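You operate a simulated robot arm through the tools that you are given. There is no shell and no other tool. Be economical: measure what you need, move in short steps, check, and stop when the job is done.

The job below is to be done with a simulated robot arm. You get a single attempt, and the scene is never put back.

TASK
Pack the QUIZ and CHESS cartridges in the cream case and slot MAZE into the console.
Fine: console off first and left off; both stand in the case; lid shut.
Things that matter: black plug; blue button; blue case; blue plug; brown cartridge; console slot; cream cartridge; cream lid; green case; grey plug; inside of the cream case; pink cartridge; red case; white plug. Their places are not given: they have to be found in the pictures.

Only the result counts: the job must be done as asked and must still hold three seconds after the hand-in. Knocking over, shifting, dropping, spilling or breaking anything else fails it. Lids that push on must go on centred and level and be pressed home; caps that screw on are set level and turned clockwise until they are tight.

THE ROBOT
A 6-joint arm with a two-finger parallel gripper, fixed in place. Base frame: the origin is at the foot of the arm, x ahead of it, y to its left, z up; the work surface is at about z = 74.3. Lengths are in cm, angles in rad, forces in N, time in s.
With the tool pointing down near the work surface it reaches from about 20 to 64 cm from the base axis. Its first joint turns from -1.152 to 1.152 rad. Payload 2.7 kg.
The TCP is the grasp point between the finger pads, 2.3 cm short of the fingertips. In the tool frame z runs along the fingers and y along their closing line. The gripper opens to 9.4 cm. The fingers are 3.8 cm wide and 1 cm thick; the gripper's body (5.4 by 9.6 cm) begins 3.9 cm behind the TCP.
Orientation is told as [roll, pitch, yaw] about the base's x, y, z axes, in that order, counted from this pose: with the fingers straight down and closing along the base's y, the tool's x points along the base's -x, its y along +y and its z along -z.

THE INTERFACE
- The arm moves only by the tool drive_tool. Its argument "rows" is a list of rows, each a list of 3 entries, a list of its own where there are three numbers: the shift along the tool's x, y, z in cm, then the turn, a rotation vector about the tool's x, y, z in rad, then the gripper command, from -1 (fully open) to 1 (shut), values between in proportion. In form: [[[dx, dy, dz], [wx, wy, wz], fingers], ...]. A call has 1 to 20 rows; each row shifts and turns the commanded pose from where the row before left it, along the tool's axes as they then stand. Each row takes 0.2 s and may step no farther than 5 cm and 0.15 rad from the row before; otherwise, or with a gripper value out of range, the whole call is refused. Where a pose cannot be reached the arm comes as near as it can. A force on the tool above 50 N (or 10 N above the force at the start of the call, whichever is more), or a blocked arm, ends the call early, and 0.2 s more pass. The fingers move at their own pace (about 4.5 cm/s each) and stop on an object; they squeeze with about 43 N. The grip force told is the motor's: it shows also when the fingers shut on nothing. Time passes only in rows, and 0.2 s behind the last, so rows that do not move let the fingers close. The reply holds the time, the measured pose of the TCP, the force on the tool along the base axes, the opening and the grip force, in the units named above and with some noise, with the torque about the TCP (base axes, N m) and any sound that the robot's microphone picked up.
- Cameras (640 x 400 px; columns grow to the right, rows downward): "scene" is fixed at [5.12, -42.63, 140.43]; the picture's right is [0.89, -0.45, 0.00], its down [-0.26, -0.51, -0.82] and it looks along [0.37, 0.73, -0.57] (base axes); focal length 348 px, centre (320, 200). "wrist" rides on the gripper at [8.6, 1.6, -7.5] in the tool frame; the picture's right is [-0.18, 0.98, 0.00], its down [-0.58, -0.11, -0.81] and it looks along [-0.79, -0.15, 0.59] (tool axes); focal length 243 px, centre (320, 200).
- get_image(camera): a new picture of that camera. The clock stands still meanwhile.
- measure_at(camera, pixels): for up to 12 pixels [column, row] of the newest picture of that camera ("zoom" is the newest enlarged one), the place [x, y, z] in the base frame of the surface seen there, good to about 0.3 cm, but the place of the scene camera against the robot may be out by one fixed shift of up to 1.2 cm in any direction. The clock stands still meanwhile.
- zoom(camera, box): a new picture of the part [left, top, right, bottom] of that camera's present view, enlarged. The clock stands still meanwhile.
- job_done(): hands the job in; it is judged then, once.

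Keep the steps short. Do not move on a guess: measure, check each grasp and each placing, and mend mistakes. In all there are 80 turns and 54 pictures (those below and enlarged ones count). Leave the gripper open and the arm clear of the work at the hand-in unless told otherwise, and finish with a single line.

The tools are called after ">>>" by a JSON object that holds its "fn" and its "kwargs". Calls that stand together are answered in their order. drive_tool: Moves the arm, as the interface text tells. Its arguments: {"type":"object","properties":{"rows":{"type":"array","items":{"type":"array"}}},"required":["rows"]} The other tools are called the same way: get_image (camera) takes a picture; measure_at (camera, pixels) gives the place of the surface under pixels of a picture; zoom (camera, box) takes an enlarged picture of a part of a camera's view; job_done () hands the job in.

At the start:

```text
clock: 0.0
position: [39.3, 10.27, 119.06]
tcp_rot: [0.001, -0.002, 0.001]
wrist_force: [0.6, -0.7, 0.6]
ft_torque: [0.01, -0.02, -0.01]
finger_gap: 9.41
gripper_force: 0.0
```

scene: 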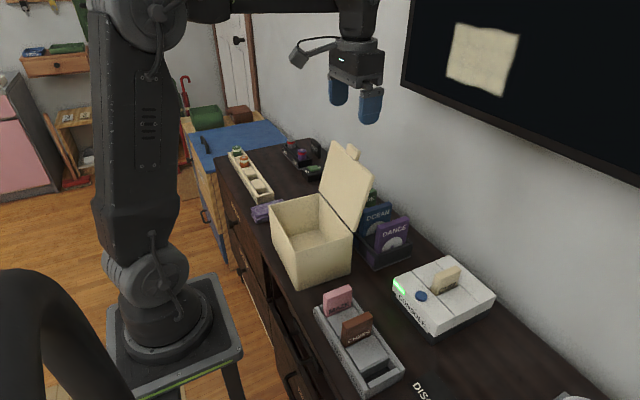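
wrist: 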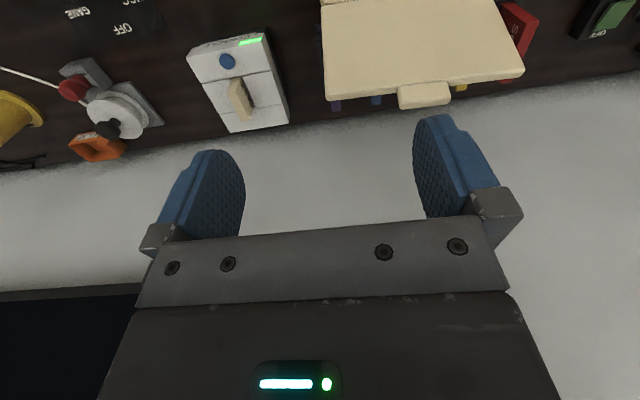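

I see the console (scene ~440,295) holding a cream cartridge, and a grey tray with pink and brown cartridges. I'll enlarge these first.

>>> {"fn": "zoom", "kwargs": {"camera": "scene", "box": [300, 240, 510, 400]}}

>>> {"fn": "zoom", "kwargs": {"camera": "scene", "box": [220, 130, 430, 290]}}

```text
2.50 times, centred on (405, 320) of scene
```

zoom: 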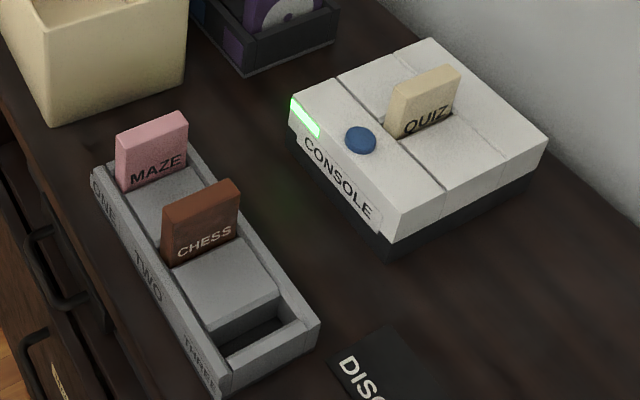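

```text
2.50 times, centred on (325, 210) of scene
```

zoom: 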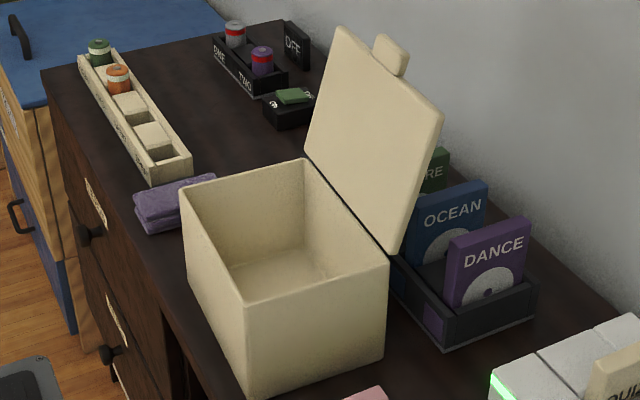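

Next I measure the case rim corners, lid and inside floor, plus the console and cartridges from the scene camera.

>>> {"fn": "measure_at", "kwargs": {"camera": "zoom", "pixels": [[184, 190], [302, 164], [385, 264], [247, 303], [290, 260], [265, 285], [338, 32], [437, 112], [393, 245], [308, 145], [390, 55], [320, 275]]}}

>>> {"fn": "zoom", "kwargs": {"camera": "scene", "box": [300, 240, 510, 400]}}

>>> {"fn": "get_image", "kwargs": {"camera": "wrist"}}

```text
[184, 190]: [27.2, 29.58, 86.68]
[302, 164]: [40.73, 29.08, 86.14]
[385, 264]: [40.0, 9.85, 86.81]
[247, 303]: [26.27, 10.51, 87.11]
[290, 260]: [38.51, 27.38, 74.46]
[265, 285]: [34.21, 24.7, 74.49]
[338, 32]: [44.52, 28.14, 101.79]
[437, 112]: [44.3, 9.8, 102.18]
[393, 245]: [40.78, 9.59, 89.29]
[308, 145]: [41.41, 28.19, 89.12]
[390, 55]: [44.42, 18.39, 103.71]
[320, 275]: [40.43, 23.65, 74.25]
```

```text
2.50 times, centred on (405, 320) of scene
```

zoom: 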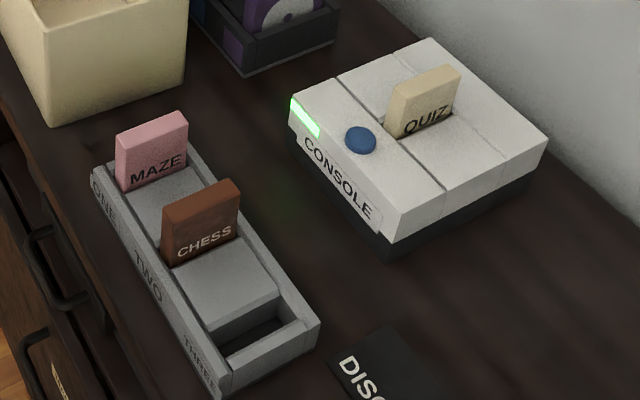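

```text
48 pictures are left
```

wrist: 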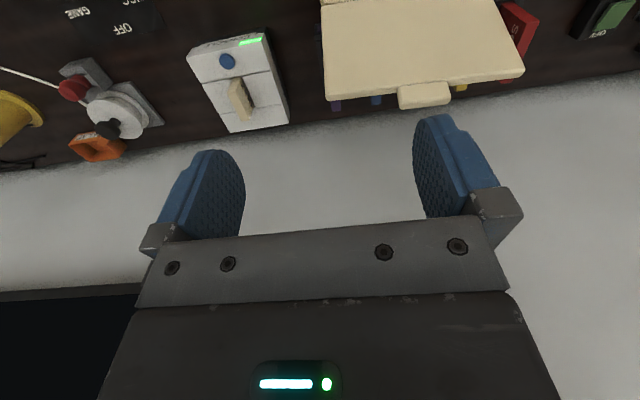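

>>> {"fn": "measure_at", "kwargs": {"camera": "zoom", "pixels": [[360, 138], [392, 88], [458, 70], [430, 75], [391, 135], [424, 138], [117, 140], [185, 118], [150, 130], [162, 212], [238, 188], [200, 201]]}}

>>> {"fn": "measure_at", "kwargs": {"camera": "wrist", "pixels": [[227, 61], [236, 82], [248, 120], [241, 90], [240, 105], [425, 92]]}}

```text
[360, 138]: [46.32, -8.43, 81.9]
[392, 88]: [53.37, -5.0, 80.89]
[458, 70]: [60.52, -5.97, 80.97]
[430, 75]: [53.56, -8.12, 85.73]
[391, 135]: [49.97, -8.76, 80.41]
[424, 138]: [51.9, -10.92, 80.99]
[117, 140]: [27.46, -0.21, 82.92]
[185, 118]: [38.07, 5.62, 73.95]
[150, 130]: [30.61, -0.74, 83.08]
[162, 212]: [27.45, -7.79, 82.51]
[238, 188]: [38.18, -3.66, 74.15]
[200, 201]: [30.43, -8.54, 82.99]
```

```text
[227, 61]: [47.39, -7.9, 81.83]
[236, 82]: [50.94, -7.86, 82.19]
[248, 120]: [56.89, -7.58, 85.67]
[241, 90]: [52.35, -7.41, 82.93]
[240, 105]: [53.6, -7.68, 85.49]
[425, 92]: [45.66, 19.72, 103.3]
```

The wrist reads the button at about (47.4, -7.9, 81.8); the scene reads about 1 cm less in x and 0.5–1.0 less in y. I move at height to a place in front of the console for a close wrist view.

>>> {"fn": "drive_tool", "kwargs": {"rows": [[[0, -4.5, 0], [0, 0, 0], -1], [[0, -4.5, 0], [0, 0, 0], -1], [[0, -4.5, 0], [0, 0, 0], -1], [[0, -4.5, 0], [0, 0, 0], -1], [[1, 0, 4], [0, 0, 0], -1], [[1, 0, 4], [0, 0, 0], -1], [[1, 0, 4], [0, 0, 0], -1], [[0, 0, 4], [0, 0, 0], 1], [[0, 0, 0], [0, 0, 0], 1], [[0, 0, 0], [0, 0, 0], 1], [[0, 0, 0], [0, 0, 0], 1]]}}

>>> {"fn": "get_image", "kwargs": {"camera": "wrist"}}

```text
clock: 2.4
position: [36.36, -7.62, 103.12]
tcp_rot: [0.002, -0.001, 0.003]
wrist_force: [0.6, 0.7, 0.0]
ft_torque: [0.0, -0.01, -0.02]
finger_gap: 0.51
gripper_force: 0.0
```

```text
47 pictures are left
```

wrist: 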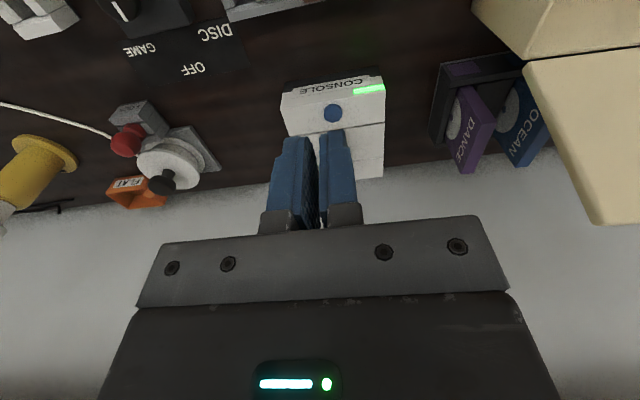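

>>> {"fn": "measure_at", "kwargs": {"camera": "wrist", "pixels": [[333, 113], [333, 106], [333, 120], [324, 113], [342, 113], [285, 105], [384, 100]]}}

```text
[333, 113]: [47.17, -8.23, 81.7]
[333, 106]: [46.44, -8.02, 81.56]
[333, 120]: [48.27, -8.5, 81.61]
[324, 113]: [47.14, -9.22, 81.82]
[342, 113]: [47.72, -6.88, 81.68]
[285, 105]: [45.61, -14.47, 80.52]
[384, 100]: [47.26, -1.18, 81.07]
```

Button centre ≈ (47.35, -8.05, 81.75). I move the closed fingers above it.

>>> {"fn": "drive_tool", "kwargs": {"rows": [[[-4, -0.2, 0], [0, 0, 0], 1], [[-4, -0.2, 0], [0, 0, 0], 1], [[-3, 0, 4], [0, 0, 0], 1], [[0, 0, 4], [0, 0, 0], 1], [[0, 0, 4], [0, 0, 0], 1], [[0, 0, 2], [0, 0, 0], 1], [[0, 0, 0], [0, 0, 0], 1]]}}

>>> {"fn": "get_image", "kwargs": {"camera": "wrist"}}

>>> {"fn": "zoom", "kwargs": {"camera": "scene", "box": [300, 240, 510, 400]}}

```text
clock: 4.0
position: [47.26, -8.13, 89.09]
tcp_rot: [0.003, -0.002, 0.001]
wrist_force: [-0.3, 0.6, -0.7]
ft_torque: [-0.03, -0.01, 0.01]
finger_gap: 0.0
gripper_force: 42.2
```

```text
46 pictures are left
```

wrist: 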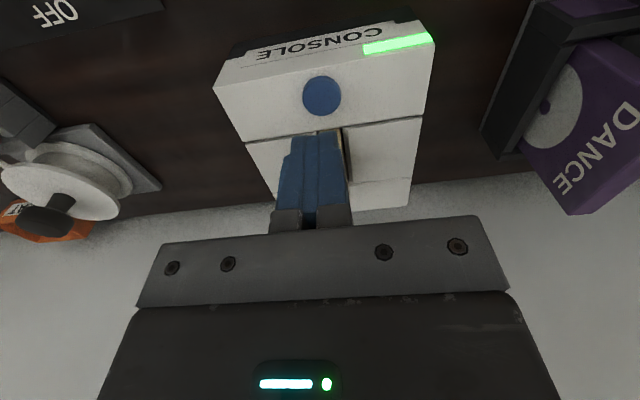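

```text
2.50 times, centred on (405, 320) of scene
```

zoom: 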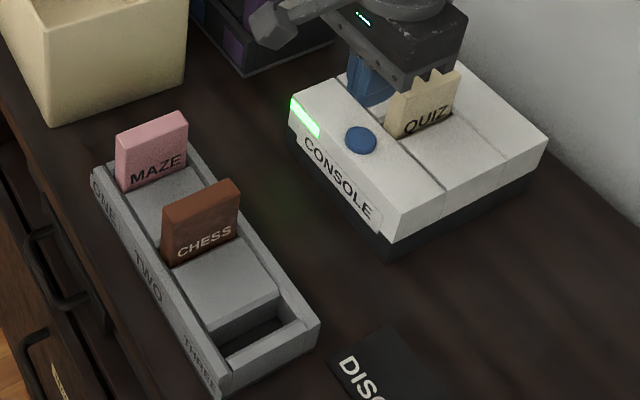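

>>> {"fn": "measure_at", "kwargs": {"camera": "wrist", "pixels": [[321, 96], [304, 96], [339, 96], [321, 80], [321, 112], [346, 150], [348, 165], [343, 135], [350, 180], [408, 205], [245, 142], [421, 118]]}}

```text
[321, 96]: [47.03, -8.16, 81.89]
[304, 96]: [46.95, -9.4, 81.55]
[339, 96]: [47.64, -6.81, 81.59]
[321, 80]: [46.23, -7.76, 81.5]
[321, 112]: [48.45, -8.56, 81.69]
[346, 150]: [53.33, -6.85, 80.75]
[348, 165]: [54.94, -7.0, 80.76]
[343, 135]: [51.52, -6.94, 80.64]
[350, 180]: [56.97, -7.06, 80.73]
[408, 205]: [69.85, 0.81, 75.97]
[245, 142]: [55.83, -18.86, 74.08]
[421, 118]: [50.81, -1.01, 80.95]
```

I'm over the button. I come down to just above it, then press in small steps.

>>> {"fn": "drive_tool", "kwargs": {"rows": [[[0, 0, 3], [0, 0, 0], 1], [[0, 0, 1.5], [0, 0, 0], 1], [[0, 0, 0.3], [0, 0, 0], 1], [[0, 0, 0.3], [0, 0, 0], 1], [[0, 0, 0.2], [0, 0, 0], 1]]}}

>>> {"fn": "zoom", "kwargs": {"camera": "scene", "box": [300, 240, 510, 400]}}

```text
clock: 5.2
position: [47.4, -8.02, 83.81]
tcp_rot: [0.002, -0.002, 0.002]
wrist_force: [-0.8, 0.3, 2.5]
ft_torque: [-0.01, 0.04, -0.02]
finger_gap: 0.02
gripper_force: 42.2
heard: click
```

```text
2.50 times, centred on (405, 320) of scene
```

zoom: 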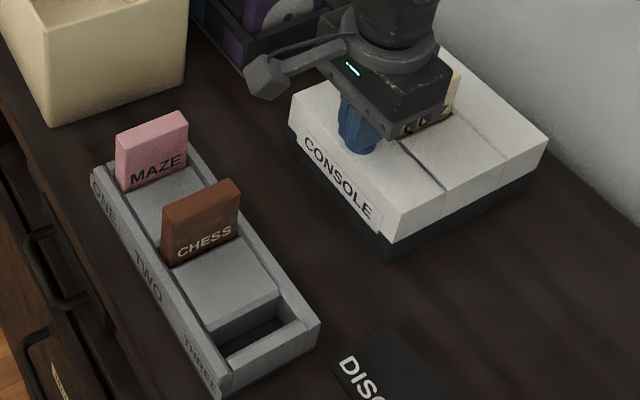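

Click heard and the green light is out. I rise straight up, back off, open the fingers and view QUIZ.

>>> {"fn": "drive_tool", "kwargs": {"rows": [[[0, 0, -1], [0, 0, 0], 1], [[0, 0, -4], [0, 0, 0], 1], [[0, 0, -4], [0, 0, 0], 1], [[3, 0, -3], [0, 0, 0], -1], [[3, 0, 0], [0, 0, 0], -1], [[0, 0, 0], [0, 0, 0], -1], [[0, 0, 0], [0, 0, 0], -1]]}}

>>> {"fn": "get_image", "kwargs": {"camera": "wrist"}}

>>> {"fn": "zoom", "kwargs": {"camera": "scene", "box": [380, 230, 510, 330]}}

```text
clock: 6.8
position: [41.31, -8.1, 95.83]
tcp_rot: [0.001, 0.0, 0.003]
wrist_force: [-0.4, -0.3, -0.2]
ft_torque: [0.0, -0.01, 0.02]
finger_gap: 8.63
gripper_force: 0.1
```

```text
43 pictures are left
```

wrist: 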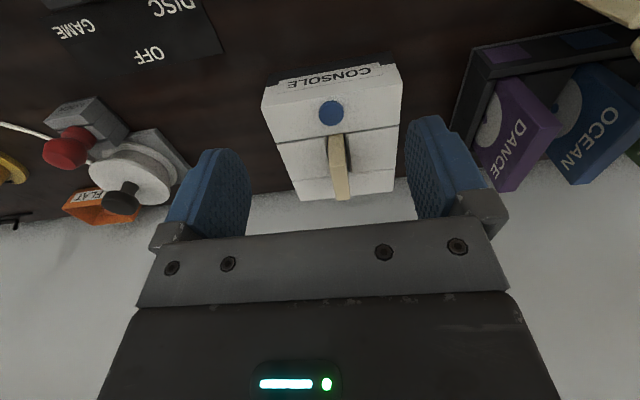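

```text
4.00 times, centred on (445, 280) of scene
```

zoom: 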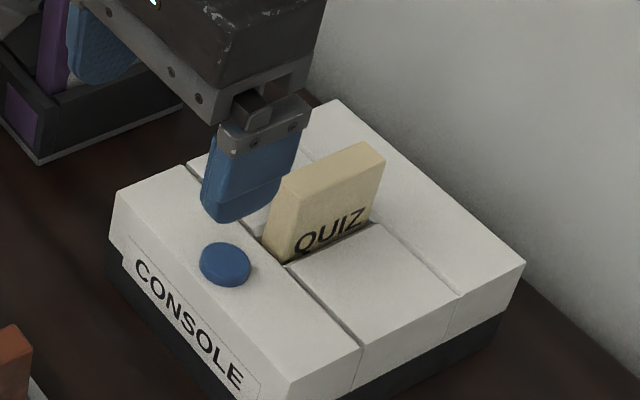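

>>> {"fn": "zoom", "kwargs": {"camera": "wrist", "box": [260, 60, 420, 210]}}

```text
2.67 times, centred on (340, 135) of wrist
```

zoom: 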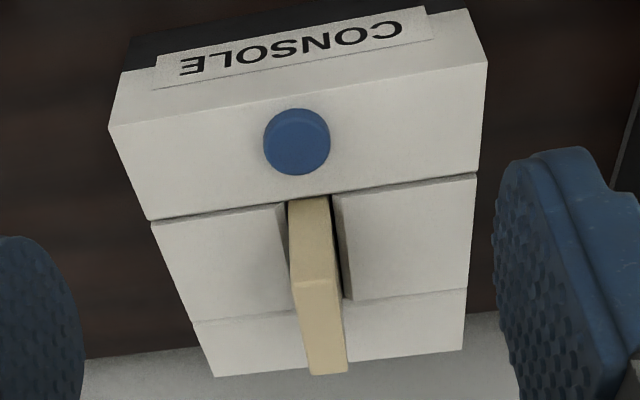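

>>> {"fn": "measure_at", "kwargs": {"camera": "zoom", "pixels": [[297, 275], [335, 275], [316, 300], [312, 345], [343, 345], [328, 360], [310, 215], [310, 260], [150, 220], [478, 175], [193, 322], [467, 290]]}}

```text
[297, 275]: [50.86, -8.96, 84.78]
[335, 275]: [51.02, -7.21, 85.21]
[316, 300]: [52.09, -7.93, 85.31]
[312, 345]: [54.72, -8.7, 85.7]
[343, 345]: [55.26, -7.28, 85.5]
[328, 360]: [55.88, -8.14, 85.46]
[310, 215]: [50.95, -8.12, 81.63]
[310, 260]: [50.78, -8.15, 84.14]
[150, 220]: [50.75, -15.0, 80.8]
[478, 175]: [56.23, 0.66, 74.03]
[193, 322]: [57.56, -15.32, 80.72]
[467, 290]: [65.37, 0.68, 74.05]
```

>>> {"fn": "measure_at", "kwargs": {"camera": "scene", "pixels": [[395.2, 278.5], [437.5, 323.5], [495, 295.5], [448.7, 256], [438, 275], [459, 271], [436, 294], [461, 289], [452, 285], [441, 287]]}}

```text
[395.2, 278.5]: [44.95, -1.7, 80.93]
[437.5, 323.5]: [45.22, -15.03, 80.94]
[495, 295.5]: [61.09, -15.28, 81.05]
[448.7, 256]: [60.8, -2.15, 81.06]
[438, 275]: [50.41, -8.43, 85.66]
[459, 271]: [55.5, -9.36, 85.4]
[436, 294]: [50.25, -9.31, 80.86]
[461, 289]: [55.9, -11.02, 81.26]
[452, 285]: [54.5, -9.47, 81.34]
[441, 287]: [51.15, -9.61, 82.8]
```

QUIZ stands centred ≈ (53.6, -8.05), top 85.5, aligned with the base axes, about 1.6 thick. I move over it and come down with the fingers part open.

>>> {"fn": "drive_tool", "kwargs": {"rows": [[[-4, 0, 0], [0, 0, 0], -0.2], [[-4, 0, 0], [0, 0, 0], -0.2], [[-4.3, 0.05, 0], [0, 0, 0], -0.2], [[0, 0, 4], [0, 0, 0], -0.2], [[0, 0, 0], [0, 0, 0], -0.2]]}}

>>> {"fn": "get_image", "kwargs": {"camera": "wrist"}}

>>> {"fn": "zoom", "kwargs": {"camera": "scene", "box": [380, 200, 510, 300]}}

```text
clock: 8.0
position: [53.67, -7.9, 91.77]
tcp_rot: [0.002, 0.001, 0.002]
wrist_force: [-0.4, 0.3, -1.0]
ft_torque: [0.02, 0.02, -0.01]
finger_gap: 5.63
gripper_force: 0.1
```

```text
40 pictures are left
```

wrist: 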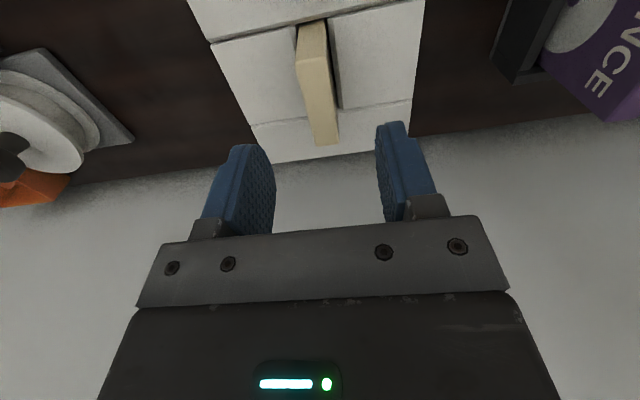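

```text
4.00 times, centred on (445, 250) of scene
```

zoom: 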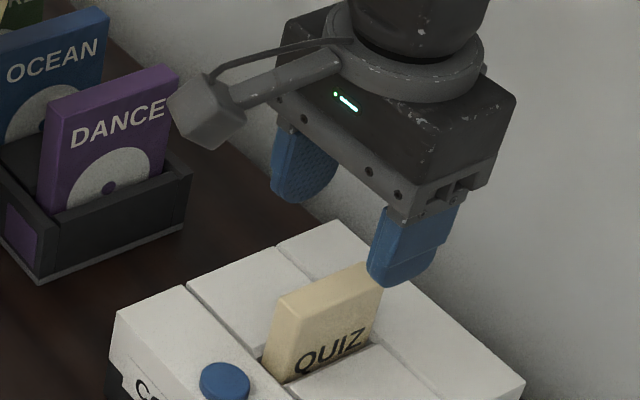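

>>> {"fn": "measure_at", "kwargs": {"camera": "wrist", "pixels": [[298, 66], [330, 62], [316, 142], [338, 140], [314, 30], [314, 100]]}}

```text
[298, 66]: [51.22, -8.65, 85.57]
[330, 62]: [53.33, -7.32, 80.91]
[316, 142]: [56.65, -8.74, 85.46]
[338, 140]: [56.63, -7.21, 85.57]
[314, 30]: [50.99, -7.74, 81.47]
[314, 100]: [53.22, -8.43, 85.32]
```

QUIZ spans x 50.9–56.8, y ≈ -8.75…-7.2; the fingers straddle it. Down to z 83.8 and close.

>>> {"fn": "drive_tool", "kwargs": {"rows": [[[-0.2, -0.1, 3], [0, 0, 0], -0.2], [[0, 0, 3], [0, 0, 0], -0.2], [[0, 0, 1.9], [0, 0, 0], -0.2], [[0, 0, 0], [0, 0, 0], -0.2], [[0, 0, 0], [0, 0, 0], 1], [[0, 0, 0], [0, 0, 0], 1], [[0, 0, 0], [0, 0, 0], 1], [[0, 0, 0], [0, 0, 0], 1]]}}

```text
clock: 9.8
position: [53.93, -8.04, 83.97]
tcp_rot: [0.002, -0.002, 0.002]
wrist_force: [0.5, -0.2, -0.4]
ft_torque: [0.03, 0.0, -0.04]
finger_gap: 1.73
gripper_force: 43.3
```

Held (gap 1.73), no side forces. Lift straight up slowly.

>>> {"fn": "drive_tool", "kwargs": {"rows": [[[0, 0, -1], [0, 0, 0], 1], [[0, 0, -1], [0, 0, 0], 1], [[0, 0, -2], [0, 0, 0], 1], [[0, 0, -3], [0, 0, 0], 1], [[0, 0, -4], [0, 0, 0], 1], [[0, 0, -4], [0, 0, 0], 1], [[0, 0, 0], [0, 0, 0], 1]]}}

>>> {"fn": "get_image", "kwargs": {"camera": "scene"}}

>>> {"fn": "zoom", "kwargs": {"camera": "scene", "box": [380, 180, 510, 280]}}

```text
clock: 11.4
position: [53.8, -8.21, 98.97]
tcp_rot: [0.003, -0.002, 0.002]
wrist_force: [0.6, 0.8, -0.4]
ft_torque: [0.03, 0.01, 0.02]
finger_gap: 1.75
gripper_force: 43.1
```

```text
38 pictures are left
```

scene: 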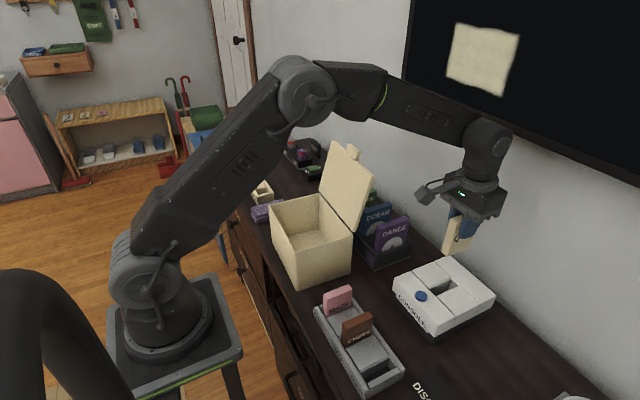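

```text
4.00 times, centred on (445, 230) of scene
```

zoom: 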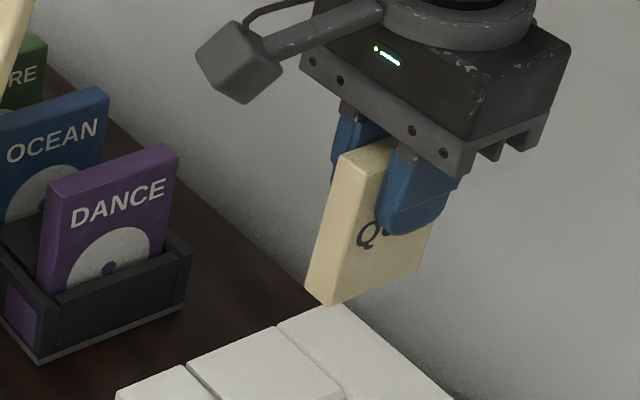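

>>> {"fn": "measure_at", "kwargs": {"camera": "zoom", "pixels": [[342, 158], [333, 303], [308, 287], [430, 262], [350, 165], [400, 278]]}}

>>> {"fn": "measure_at", "kwargs": {"camera": "scene", "pixels": [[273, 204], [318, 196], [351, 235], [298, 252], [320, 225], [310, 240], [325, 293], [335, 240], [300, 225], [367, 222]]}}

```text
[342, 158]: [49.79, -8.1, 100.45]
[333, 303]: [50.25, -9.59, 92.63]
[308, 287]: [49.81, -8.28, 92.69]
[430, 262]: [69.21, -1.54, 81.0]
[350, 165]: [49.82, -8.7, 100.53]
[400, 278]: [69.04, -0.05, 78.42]
```

```text
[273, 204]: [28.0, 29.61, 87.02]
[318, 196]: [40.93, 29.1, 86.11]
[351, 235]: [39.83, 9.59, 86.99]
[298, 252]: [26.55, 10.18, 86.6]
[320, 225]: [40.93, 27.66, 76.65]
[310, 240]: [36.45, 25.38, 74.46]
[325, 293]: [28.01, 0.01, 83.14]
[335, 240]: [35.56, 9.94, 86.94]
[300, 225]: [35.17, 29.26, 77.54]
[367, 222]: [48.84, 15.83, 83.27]
```

QUIZ is free: 5.9 wide, 7.9 tall, 1.75 thick; its bottom is 6.35 below the TCP. I swing back in x first (away from the lid), then across in y at height, to view the case with the wrist camera.

>>> {"fn": "drive_tool", "kwargs": {"rows": [[[4.5, 0, -1], [0, 0, 0], 1], [[4.5, 0, -1], [0, 0, 0], 1], [[4.5, 0, -1], [0, 0, 0], 1], [[4.5, 0, 0], [0, 0, 0], 1], [[4.5, 0, 0], [0, 0, 0], 1], [[4.5, 0, 0], [0, 0, 0], 1], [[1.3, 4.5, 0], [0, 0, 0], 1], [[0, 4.5, 0], [0, 0, 0], 1], [[0, 4.5, 0], [0, 0, 0], 1], [[0, 4.5, 0], [0, 0, 0], 1], [[0, 4.5, 0], [0, 0, 0], 1], [[0, 4.5, 0], [0, 0, 0], 1], [[0, 0, 0], [0, 0, 0], 1]]}}

>>> {"fn": "get_image", "kwargs": {"camera": "wrist"}}

```text
clock: 14.2
position: [25.49, 18.86, 102.04]
tcp_rot: [0.002, -0.002, 0.0]
wrist_force: [-1.3, -0.1, -0.5]
ft_torque: [-0.01, 0.03, 0.01]
finger_gap: 1.73
gripper_force: 42.8
```

```text
36 pictures are left
```

wrist: 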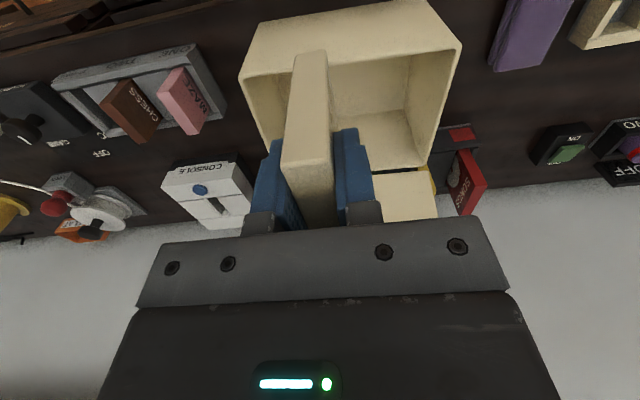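

>>> {"fn": "measure_at", "kwargs": {"camera": "wrist", "pixels": [[243, 79], [461, 44], [428, 160], [265, 138], [350, 64], [400, 140], [360, 110], [380, 120], [433, 165], [295, 62], [325, 55], [300, 160]]}}

>>> {"fn": "measure_at", "kwargs": {"camera": "wrist", "pixels": [[128, 98], [182, 90], [150, 105], [118, 80], [158, 115], [162, 95], [200, 80], [180, 70], [207, 118], [152, 140], [185, 130], [110, 108]]}}

```text
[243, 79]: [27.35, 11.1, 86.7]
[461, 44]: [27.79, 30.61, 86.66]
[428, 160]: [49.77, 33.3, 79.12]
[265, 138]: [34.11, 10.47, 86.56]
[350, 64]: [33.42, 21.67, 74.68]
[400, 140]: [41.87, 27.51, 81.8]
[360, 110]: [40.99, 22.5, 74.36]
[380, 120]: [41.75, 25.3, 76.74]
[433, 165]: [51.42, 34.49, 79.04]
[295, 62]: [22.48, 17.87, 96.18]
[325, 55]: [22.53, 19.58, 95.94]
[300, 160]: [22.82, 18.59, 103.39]
```

```text
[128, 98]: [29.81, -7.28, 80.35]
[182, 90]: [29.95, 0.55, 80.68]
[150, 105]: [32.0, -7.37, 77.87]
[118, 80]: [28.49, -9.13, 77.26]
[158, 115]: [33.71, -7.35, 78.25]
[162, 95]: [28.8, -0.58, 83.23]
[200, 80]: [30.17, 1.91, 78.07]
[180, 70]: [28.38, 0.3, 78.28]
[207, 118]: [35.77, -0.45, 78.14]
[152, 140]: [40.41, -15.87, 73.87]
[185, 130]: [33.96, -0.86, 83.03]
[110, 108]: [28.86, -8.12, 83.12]
```

Case in robot frame: rim x 27.4–41.7, y 10.6–30.6, z 86.7, floor ≈ 74.5. QUIZ goes to (33, 23.8). I move above and lower partway.

>>> {"fn": "drive_tool", "kwargs": {"rows": [[[-3.5, 2.5, 0], [0, 0, 0], 1], [[-4, 2.4, 0], [0, 0, 0], 1], [[0, 0, 4], [0, 0, 0], 1], [[0, 0, 4], [0, 0, 0], 1], [[0, 0, 4], [0, 0, 0], 1], [[0, 0, 3], [0, 0, 0], 1], [[0, 0, 0], [0, 0, 0], 1]]}}

>>> {"fn": "zoom", "kwargs": {"camera": "scene", "box": [220, 120, 430, 280]}}

>>> {"fn": "get_image", "kwargs": {"camera": "wrist"}}

```text
clock: 15.8
position: [33.04, 23.74, 87.02]
tcp_rot: [0.002, -0.002, 0.0]
wrist_force: [-0.7, -0.3, -1.1]
ft_torque: [-0.01, 0.02, -0.02]
finger_gap: 1.72
gripper_force: 42.7
```

```text
2.50 times, centred on (325, 200) of scene
```

zoom: 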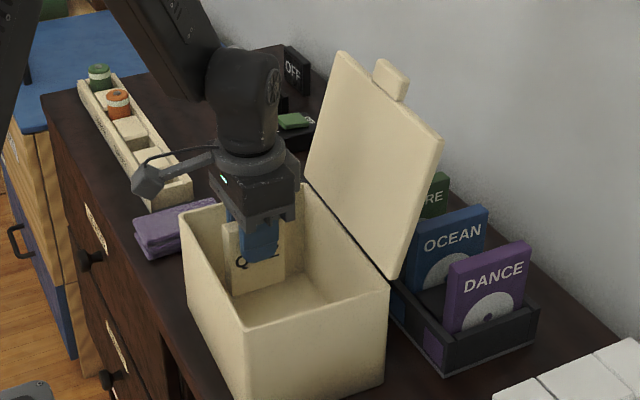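

```text
34 pictures are left
```

wrist: 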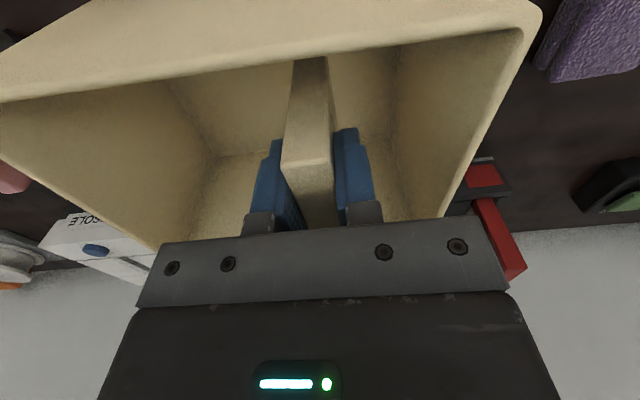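

Well inside the walls. Lower 5.2, then small steps until contact.

>>> {"fn": "drive_tool", "kwargs": {"rows": [[[0, 0, 3], [0, 0, 0], 1], [[0, 0, 2.2], [0, 0, 0], 1], [[0, 0, 0.3], [0, 0, 0], 1], [[0, 0, 0.2], [0, 0, 0], 1], [[0, 0, 0.1], [0, 0, 0], 1]]}}

```text
clock: 17.0
position: [32.9, 23.8, 81.35]
tcp_rot: [0.001, -0.005, 0.001]
wrist_force: [-6.8, -3.5, 29.1]
ft_torque: [-0.27, 0.55, -0.01]
finger_gap: 1.72
gripper_force: 43.4
```

Floor contact (29 N up, centred under the cartridge). Relieve slightly, then check.

>>> {"fn": "drive_tool", "kwargs": {"rows": [[[0, 0, -0.2], [0, 0, 0], 1], [[0, 0, 0], [0, 0, 0], 1]]}}

>>> {"fn": "zoom", "kwargs": {"camera": "scene", "box": [220, 140, 360, 300]}}

>>> {"fn": "get_image", "kwargs": {"camera": "wrist"}}

```text
clock: 17.6
position: [32.94, 23.65, 81.29]
tcp_rot: [0.002, -0.002, 0.001]
wrist_force: [1.7, 1.2, 5.1]
ft_torque: [0.05, -0.08, -0.02]
finger_gap: 1.77
gripper_force: 43.2
```

```text
2.50 times, centred on (290, 220) of scene
```

zoom: 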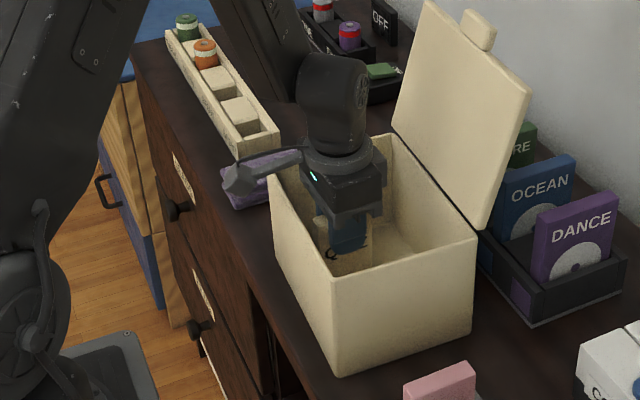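

```text
32 pictures are left
```

wrist: 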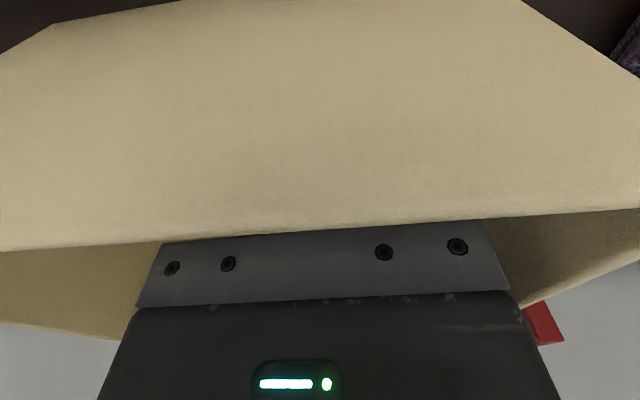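

Resting at 5 N and level. Open partway and rise straight up.

>>> {"fn": "drive_tool", "kwargs": {"rows": [[[0, 0, 0], [0, 0, 0], 0.3], [[0, 0, 0], [0, 0, 0], 0.1], [[0, 0, 0], [0, 0, 0], 0.1], [[0, 0, -1], [0, 0, 0], 0.1], [[0, 0, -3], [0, 0, 0], 0.1], [[0, 0, -4], [0, 0, 0], 0.1], [[0, 0, -4], [0, 0, 0], 0.1], [[0, 0, -4], [0, 0, 0], 0.1], [[0, 0, -3], [0, 0, 0], 0.1]]}}

>>> {"fn": "zoom", "kwargs": {"camera": "scene", "box": [220, 140, 360, 300]}}

```text
clock: 19.6
position: [32.93, 23.7, 100.44]
tcp_rot: [0.002, -0.001, 0.0]
wrist_force: [-0.2, 0.3, -0.5]
ft_torque: [-0.02, 0.02, 0.02]
finger_gap: 4.22
gripper_force: 0.1
```

```text
2.50 times, centred on (290, 220) of scene
```

zoom: 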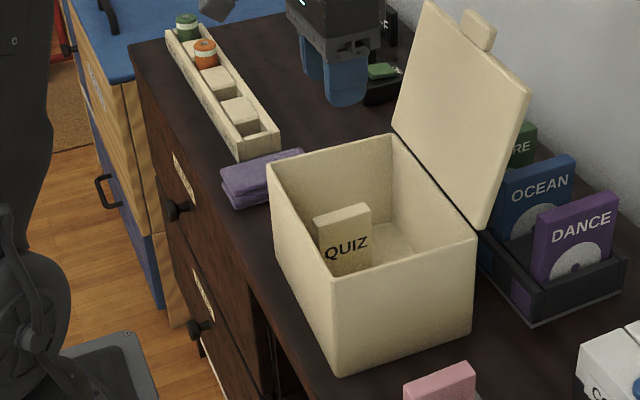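

QUIZ stands upright in the case. Now back off and across to view the tray.

>>> {"fn": "drive_tool", "kwargs": {"rows": [[[4, 0, 0], [0, 0, 0], 0.1], [[4, -4, 0], [0, 0, 0], -0.2], [[1, -4.5, 0], [0, 0, 0], -0.2], [[0, -4.5, 0], [0, 0, 0], -0.2], [[0, -4.5, 0], [0, 0, 0], -0.2], [[0, -4.5, 0], [0, 0, 0], -0.2], [[0, -4.5, 0], [0, 0, 0], -0.2], [[0, -2, 4], [0, 0, 0], -0.2], [[0, 0, 0], [0, 0, 0], -0.2]]}}

>>> {"fn": "zoom", "kwargs": {"camera": "wrist", "box": [200, 0, 440, 160]}}

```text
refused: row 2 steps farther than a row can; nothing moved
```

```text
2.50 times, centred on (320, 80) of wrist
```

zoom: 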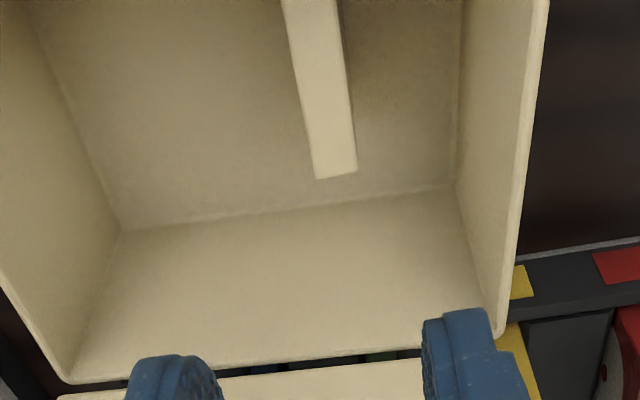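

>>> {"fn": "drive_tool", "kwargs": {"rows": [[[4, 0, 0], [0, 0, 0], 0.1], [[4, 0, 0], [0, 0, 0], -0.2], [[1, -4.5, 0], [0, 0, 0], -0.2], [[0, -4.5, 0], [0, 0, 0], -0.2], [[0, -4.5, 0], [0, 0, 0], -0.2], [[0, -4.5, 0], [0, 0, 0], -0.2], [[0, -4.5, 0], [0, 0, 0], -0.2], [[0, -4.5, 0], [0, 0, 0], -0.2], [[0, -2, 4], [0, 0, 0], -0.2], [[0, 0, 0], [0, 0, 0], -0.2]]}}

>>> {"fn": "zoom", "kwargs": {"camera": "wrist", "box": [200, 20, 440, 180]}}

```text
clock: 21.8
position: [23.99, -5.31, 96.37]
tcp_rot: [0.002, -0.001, 0.003]
wrist_force: [-0.2, 0.0, -0.6]
ft_torque: [-0.01, 0.02, -0.04]
finger_gap: 5.64
gripper_force: 0.1
```

```text
2.50 times, centred on (320, 100) of wrist
```

zoom: 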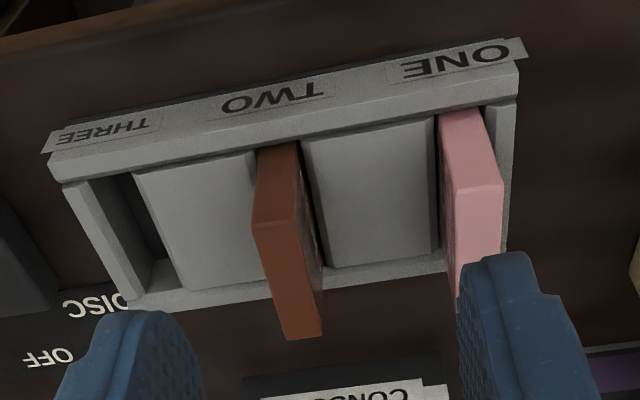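

>>> {"fn": "measure_at", "kwargs": {"camera": "zoom", "pixels": [[258, 222], [300, 217], [286, 334], [318, 330], [290, 280], [278, 180], [450, 188], [500, 184], [475, 230], [240, 230], [380, 200], [312, 265]]}}

>>> {"fn": "measure_at", "kwargs": {"camera": "zoom", "pixels": [[262, 225], [292, 222], [288, 325], [314, 325], [470, 190], [488, 188], [480, 245], [50, 165], [515, 70], [130, 300], [500, 250], [455, 260]]}}

```text
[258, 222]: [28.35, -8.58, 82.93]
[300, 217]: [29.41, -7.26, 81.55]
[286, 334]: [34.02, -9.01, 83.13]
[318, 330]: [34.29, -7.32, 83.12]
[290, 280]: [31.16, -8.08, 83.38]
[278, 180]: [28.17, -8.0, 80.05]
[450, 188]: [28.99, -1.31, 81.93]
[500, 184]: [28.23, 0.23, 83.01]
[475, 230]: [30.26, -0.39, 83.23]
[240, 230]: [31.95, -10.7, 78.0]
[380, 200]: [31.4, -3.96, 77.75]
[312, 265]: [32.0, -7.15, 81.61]
```

```text
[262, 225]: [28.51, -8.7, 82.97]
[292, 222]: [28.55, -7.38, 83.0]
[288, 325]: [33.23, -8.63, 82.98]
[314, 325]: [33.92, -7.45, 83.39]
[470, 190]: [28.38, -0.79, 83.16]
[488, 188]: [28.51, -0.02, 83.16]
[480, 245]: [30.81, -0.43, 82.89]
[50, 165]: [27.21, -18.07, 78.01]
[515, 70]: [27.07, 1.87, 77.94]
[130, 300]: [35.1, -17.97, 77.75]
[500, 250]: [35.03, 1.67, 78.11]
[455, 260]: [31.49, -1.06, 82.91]
```

CHESS: centre (31.25, -8.05), top 83.1, aligned. MAZE: centre (31.2, -0.5), top 83.1. I move over CHESS.

>>> {"fn": "drive_tool", "kwargs": {"rows": [[[-3.6, -1.35, 0], [0, 0, 0], -0.2], [[-3.65, -1.35, 0], [0, 0, 0], -0.2], [[0, 0, 4], [0, 0, 0], -0.2], [[0, 0, 3.5], [0, 0, 0], -0.2], [[0, 0, 0], [0, 0, 0], -0.2]]}}

>>> {"fn": "zoom", "kwargs": {"camera": "scene", "box": [290, 240, 420, 390]}}

>>> {"fn": "get_image", "kwargs": {"camera": "wrist"}}

```text
clock: 23.0
position: [31.39, -8.07, 88.76]
tcp_rot: [0.003, -0.001, 0.002]
wrist_force: [0.1, -0.7, -0.1]
ft_torque: [0.0, 0.01, 0.01]
finger_gap: 5.63
gripper_force: 0.0
```

```text
2.67 times, centred on (355, 315) of scene
```

zoom: 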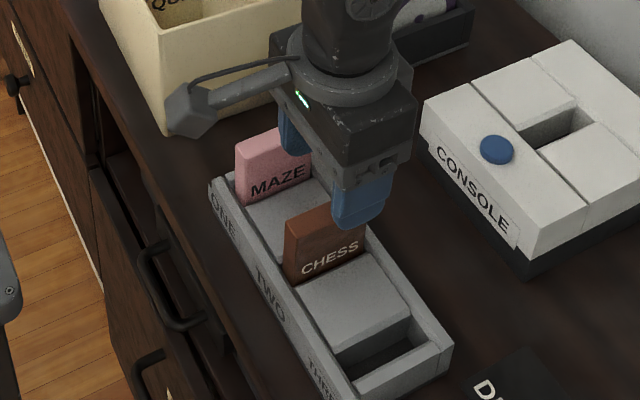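

```text
27 pictures are left
```

wrist: 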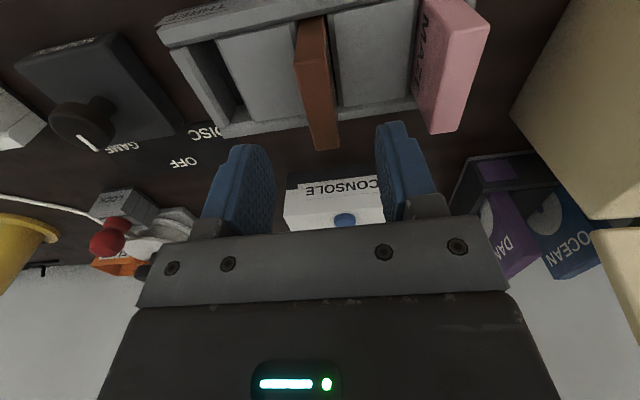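

The fingers straddle CHESS clear of MAZE. Down to z 81.6, close, lift.

>>> {"fn": "drive_tool", "kwargs": {"rows": [[[0, 0, 3], [0, 0, 0], -0.2], [[0, 0, 3], [0, 0, 0], -0.2], [[0, 0, 1.15], [0, 0, 0], -0.2], [[0, 0, 0], [0, 0, 0], -0.2], [[0, 0, 0], [0, 0, 0], 1], [[0, 0, 0], [0, 0, 0], 1], [[0, 0, 0], [0, 0, 0], 1], [[0, 0, 0], [0, 0, 0], 1], [[0, 0, -1], [0, 0, 0], 1], [[0, 0, -1], [0, 0, 0], 1], [[0, 0, -2], [0, 0, 0], 1], [[0, 0, -4], [0, 0, 0], 1], [[0, 0, -4], [0, 0, 0], 1], [[0, 0, -4], [0, 0, 0], 1], [[0, 0, -4], [0, 0, 0], 1]]}}

>>> {"fn": "zoom", "kwargs": {"camera": "scene", "box": [240, 150, 450, 390]}}

```text
clock: 26.2
position: [31.34, -7.87, 101.72]
tcp_rot: [0.002, -0.001, 0.001]
wrist_force: [0.0, -0.6, 0.4]
ft_torque: [0.02, -0.02, 0.02]
finger_gap: 1.74
gripper_force: 42.5
```

```text
1.67 times, centred on (345, 270) of scene
```

zoom: 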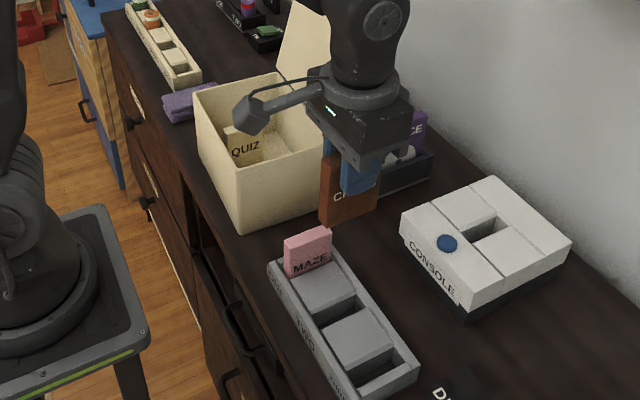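

CHESS is held. Move across to (33, 16.6) and lower into the case to z 87.

>>> {"fn": "drive_tool", "kwargs": {"rows": [[[0, 4.5, 0], [0, 0, 0], 1], [[0, 4.5, 0], [0, 0, 0], 1], [[0, 4.5, 0], [0, 0, 0], 1], [[0, 4.5, 0], [0, 0, 0], 1], [[-0.8, 4.5, 0], [0, 0, 0], 1], [[-0.8, 2, 0], [0, 0, 0], 1], [[0, 0, 4], [0, 0, 0], 1], [[0, 0, 4], [0, 0, 0], 1], [[0, 0, 4], [0, 0, 0], 1], [[0, 0, 2.7], [0, 0, 0], 1], [[0, 0, 0], [0, 0, 0], 1]]}}

>>> {"fn": "get_image", "kwargs": {"camera": "wrist"}}

>>> {"fn": "zoom", "kwargs": {"camera": "scene", "box": [220, 140, 360, 300]}}

```text
clock: 28.6
position: [32.89, 16.56, 87.01]
tcp_rot: [0.003, -0.001, 0.001]
wrist_force: [0.4, -0.2, -0.8]
ft_torque: [-0.02, -0.03, 0.0]
finger_gap: 1.71
gripper_force: 43.0
```

```text
25 pictures are left
```

wrist: 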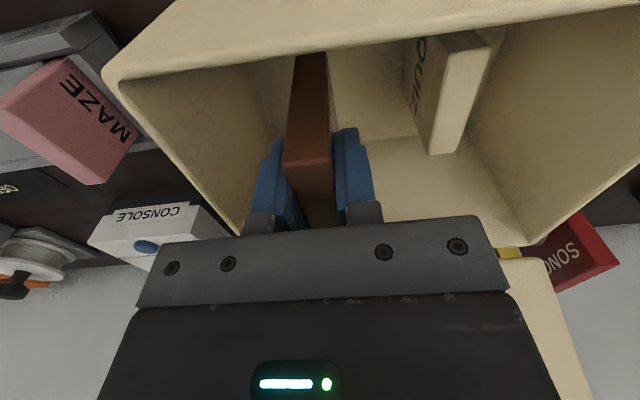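

```text
2.50 times, centred on (290, 220) of scene
```

zoom: 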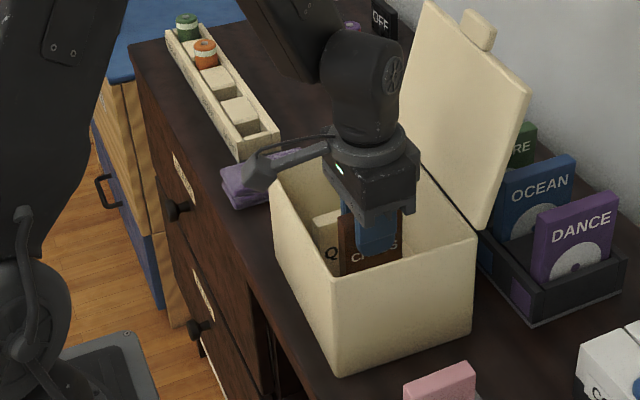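

Clear of walls and QUIZ. Lower to about z 81.7, then small steps.

>>> {"fn": "drive_tool", "kwargs": {"rows": [[[0, 0, 3], [0, 0, 0], 1], [[0, 0, 2.2], [0, 0, 0], 1], [[0, 0, 0.2], [0, 0, 0], 1], [[0, 0, 0.1], [0, 0, 0], 1], [[0, 0, 0], [0, 0, 0], 1]]}}

```text
clock: 29.8
position: [32.85, 16.6, 81.41]
tcp_rot: [0.003, -0.002, 0.001]
wrist_force: [-0.3, -0.7, 0.9]
ft_torque: [-0.02, 0.04, -0.01]
finger_gap: 1.73
gripper_force: 43.6
```

>>> {"fn": "drive_tool", "kwargs": {"rows": [[[0, 0, 0.12], [0, 0, 0], 1], [[0, 0, 0], [0, 0, 0], 1]]}}

```text
clock: 30.4
position: [32.81, 16.6, 81.4]
tcp_rot: [0.004, -0.002, 0.002]
wrist_force: [-4.8, -3.2, 25.4]
ft_torque: [-0.17, 0.43, -0.05]
finger_gap: 1.72
gripper_force: 42.9
```

Floor contact at z 81.4. Relieve by 0.1, open, and rise.

>>> {"fn": "drive_tool", "kwargs": {"rows": [[[0, 0, -0.1], [0, 0, 0], 1], [[0, 0, 0], [0, 0, 0], 0.3], [[0, 0, 0], [0, 0, 0], 0.1], [[0, 0, 0], [0, 0, 0], 0.1], [[0, 0, -1], [0, 0, 0], 0.1], [[0, 0, -3], [0, 0, 0], 0.1], [[0, 0, -4], [0, 0, 0], 0.1], [[0, 0, -4], [0, 0, 0], 0.1], [[0, 0, -4], [0, 0, 0], 0.1], [[0, 0, -3], [0, 0, 0], 0.1], [[4.5, 0, 0], [0, 0, 0], 0.1], [[4.5, 0, 0], [0, 0, 0], -0.2]]}}

>>> {"fn": "zoom", "kwargs": {"camera": "scene", "box": [220, 140, 360, 300]}}

```text
clock: 33.0
position: [23.87, 16.52, 100.63]
tcp_rot: [0.002, -0.002, 0.002]
wrist_force: [-0.2, -0.7, 0.2]
ft_torque: [-0.02, 0.02, 0.01]
finger_gap: 5.65
gripper_force: 0.0
```

```text
2.50 times, centred on (290, 220) of scene
```

zoom: 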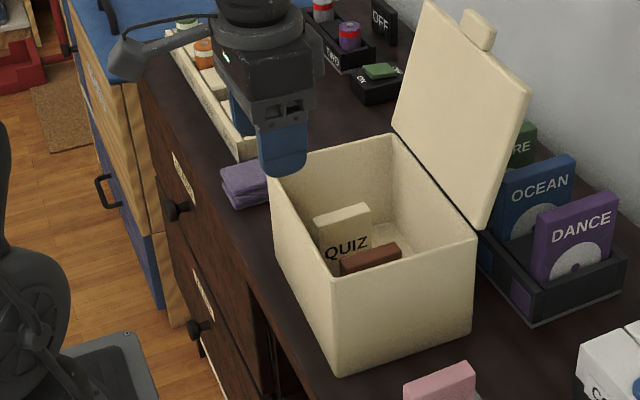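

Both cartridges stand. Next, over MAZE at (31.3, -0.5).

>>> {"fn": "drive_tool", "kwargs": {"rows": [[[0, -4.5, 0], [0, 0, 0], -0.2], [[0, -4.5, 0], [0, 0, 0], -0.2], [[0, -4.5, 0], [0, 0, 0], -0.2], [[0, -3.5, 0], [0, 0, 0], -0.2], [[-3.7, 0, 0], [0, 0, 0], -0.2], [[-3.7, 0, 0], [0, 0, 0], -0.2], [[0, 0, 4], [0, 0, 0], -0.2], [[0, 0, 4], [0, 0, 0], -0.2], [[0, 0, 4], [0, 0, 0], -0.2], [[0, 0, 0], [0, 0, 0], -0.2]]}}

>>> {"fn": "get_image", "kwargs": {"camera": "wrist"}}

```text
clock: 35.2
position: [31.23, -0.36, 88.56]
tcp_rot: [0.001, -0.001, 0.002]
wrist_force: [0.2, 0.6, 1.5]
ft_torque: [0.02, -0.02, 0.01]
finger_gap: 5.65
gripper_force: 0.1
```

```text
22 pictures are left
```

wrist: 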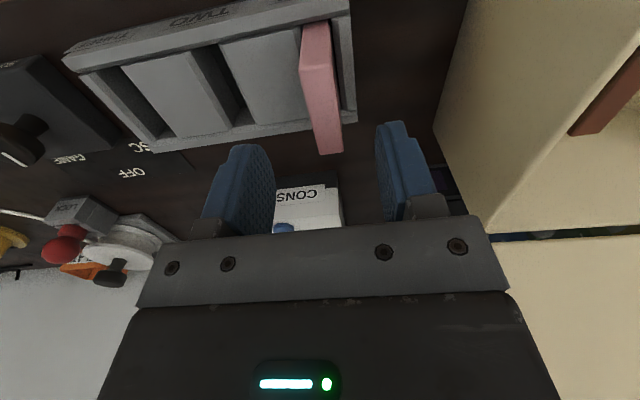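

>>> {"fn": "measure_at", "kwargs": {"camera": "wrist", "pixels": [[302, 72], [332, 68], [320, 150], [341, 148], [322, 110], [316, 40]]}}

```text
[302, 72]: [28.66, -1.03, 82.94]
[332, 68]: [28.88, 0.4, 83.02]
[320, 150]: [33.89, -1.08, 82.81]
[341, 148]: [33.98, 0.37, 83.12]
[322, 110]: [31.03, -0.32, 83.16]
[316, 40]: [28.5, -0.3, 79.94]
```

MAZE centred under the fingers (31.3, -0.35). Down, close, lift.

>>> {"fn": "drive_tool", "kwargs": {"rows": [[[0, 0, 3], [0, 0, 0], -0.2], [[0, 0, 3], [0, 0, 0], -0.2], [[0, 0, 1], [0, 0, 0], -0.2], [[0, 0, 0], [0, 0, 0], -0.2], [[0, 0, 0], [0, 0, 0], 1], [[0, 0, 0], [0, 0, 0], 1], [[0, 0, 0], [0, 0, 0], 1], [[0, 0, 0], [0, 0, 0], 1], [[0, 0, -1], [0, 0, 0], 1], [[0, 0, -1], [0, 0, 0], 1], [[0, 0, -2], [0, 0, 0], 1], [[0, 0, -4], [0, 0, 0], 1], [[0, 0, -4], [0, 0, 0], 1], [[0, 0, -3], [0, 0, 0], 1], [[0, 0, 0], [0, 0, 0], 1]]}}

>>> {"fn": "zoom", "kwargs": {"camera": "scene", "box": [260, 180, 500, 390]}}

```text
clock: 38.4
position: [31.34, -0.49, 96.41]
tcp_rot: [0.003, -0.001, 0.001]
wrist_force: [-0.1, -1.1, -0.9]
ft_torque: [-0.03, 0.0, 0.03]
finger_gap: 1.73
gripper_force: 42.8
```

```text
1.90 times, centred on (380, 285) of scene
```

zoom: 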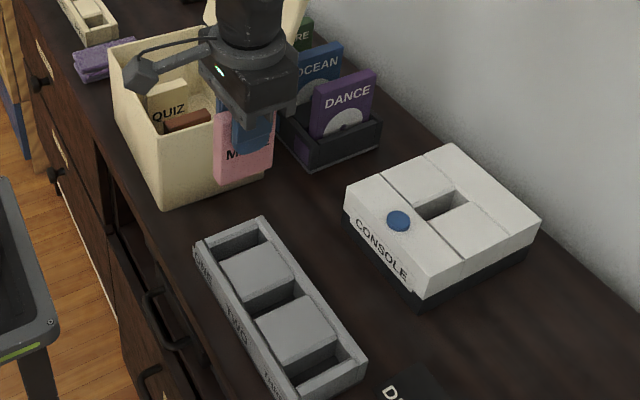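

MAZE held (gap 1.73). I move toward the console and view the slot.

>>> {"fn": "drive_tool", "kwargs": {"rows": [[[0, -4, 0], [0, 0, 0], 1], [[0, -3.6, 0], [0, 0, 0], 1], [[-4, 0, 0], [0, 0, 0], 1], [[-4, 0, 0], [0, 0, 0], 1], [[0, 0, 0], [0, 0, 0], 1]]}}

>>> {"fn": "get_image", "kwargs": {"camera": "wrist"}}

>>> {"fn": "zoom", "kwargs": {"camera": "scene", "box": [380, 230, 510, 330]}}

```text
clock: 39.6
position: [39.35, -8.02, 96.52]
tcp_rot: [0.0, -0.002, 0.001]
wrist_force: [-0.1, -0.3, -0.4]
ft_torque: [-0.03, 0.0, -0.01]
finger_gap: 1.73
gripper_force: 43.1
```

```text
20 pictures are left
```

wrist: 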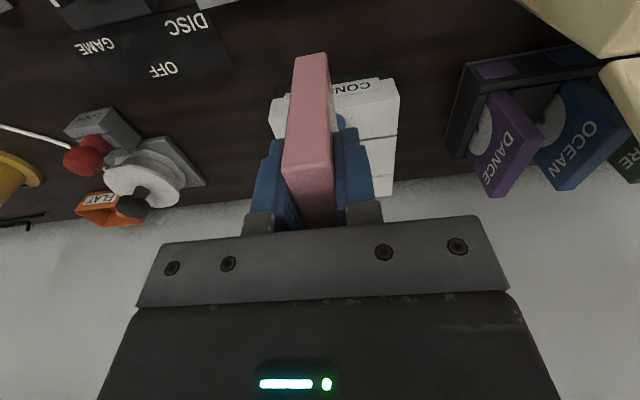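

```text
4.00 times, centred on (445, 280) of scene
```

zoom: 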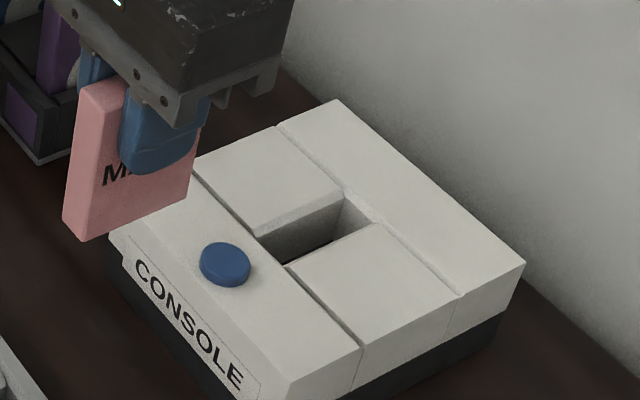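

>>> {"fn": "measure_at", "kwargs": {"camera": "zoom", "pixels": [[290, 268], [370, 225], [255, 237], [343, 197], [340, 205], [225, 258], [310, 258], [82, 235], [66, 220], [193, 192], [378, 218], [350, 190]]}}

```text
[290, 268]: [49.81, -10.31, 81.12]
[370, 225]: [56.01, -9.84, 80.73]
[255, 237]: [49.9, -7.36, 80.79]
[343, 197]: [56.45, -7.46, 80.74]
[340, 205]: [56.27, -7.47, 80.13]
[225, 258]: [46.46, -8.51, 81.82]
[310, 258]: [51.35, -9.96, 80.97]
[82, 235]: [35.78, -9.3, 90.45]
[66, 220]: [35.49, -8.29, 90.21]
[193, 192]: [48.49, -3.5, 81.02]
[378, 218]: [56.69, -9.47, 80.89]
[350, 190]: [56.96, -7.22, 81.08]
```

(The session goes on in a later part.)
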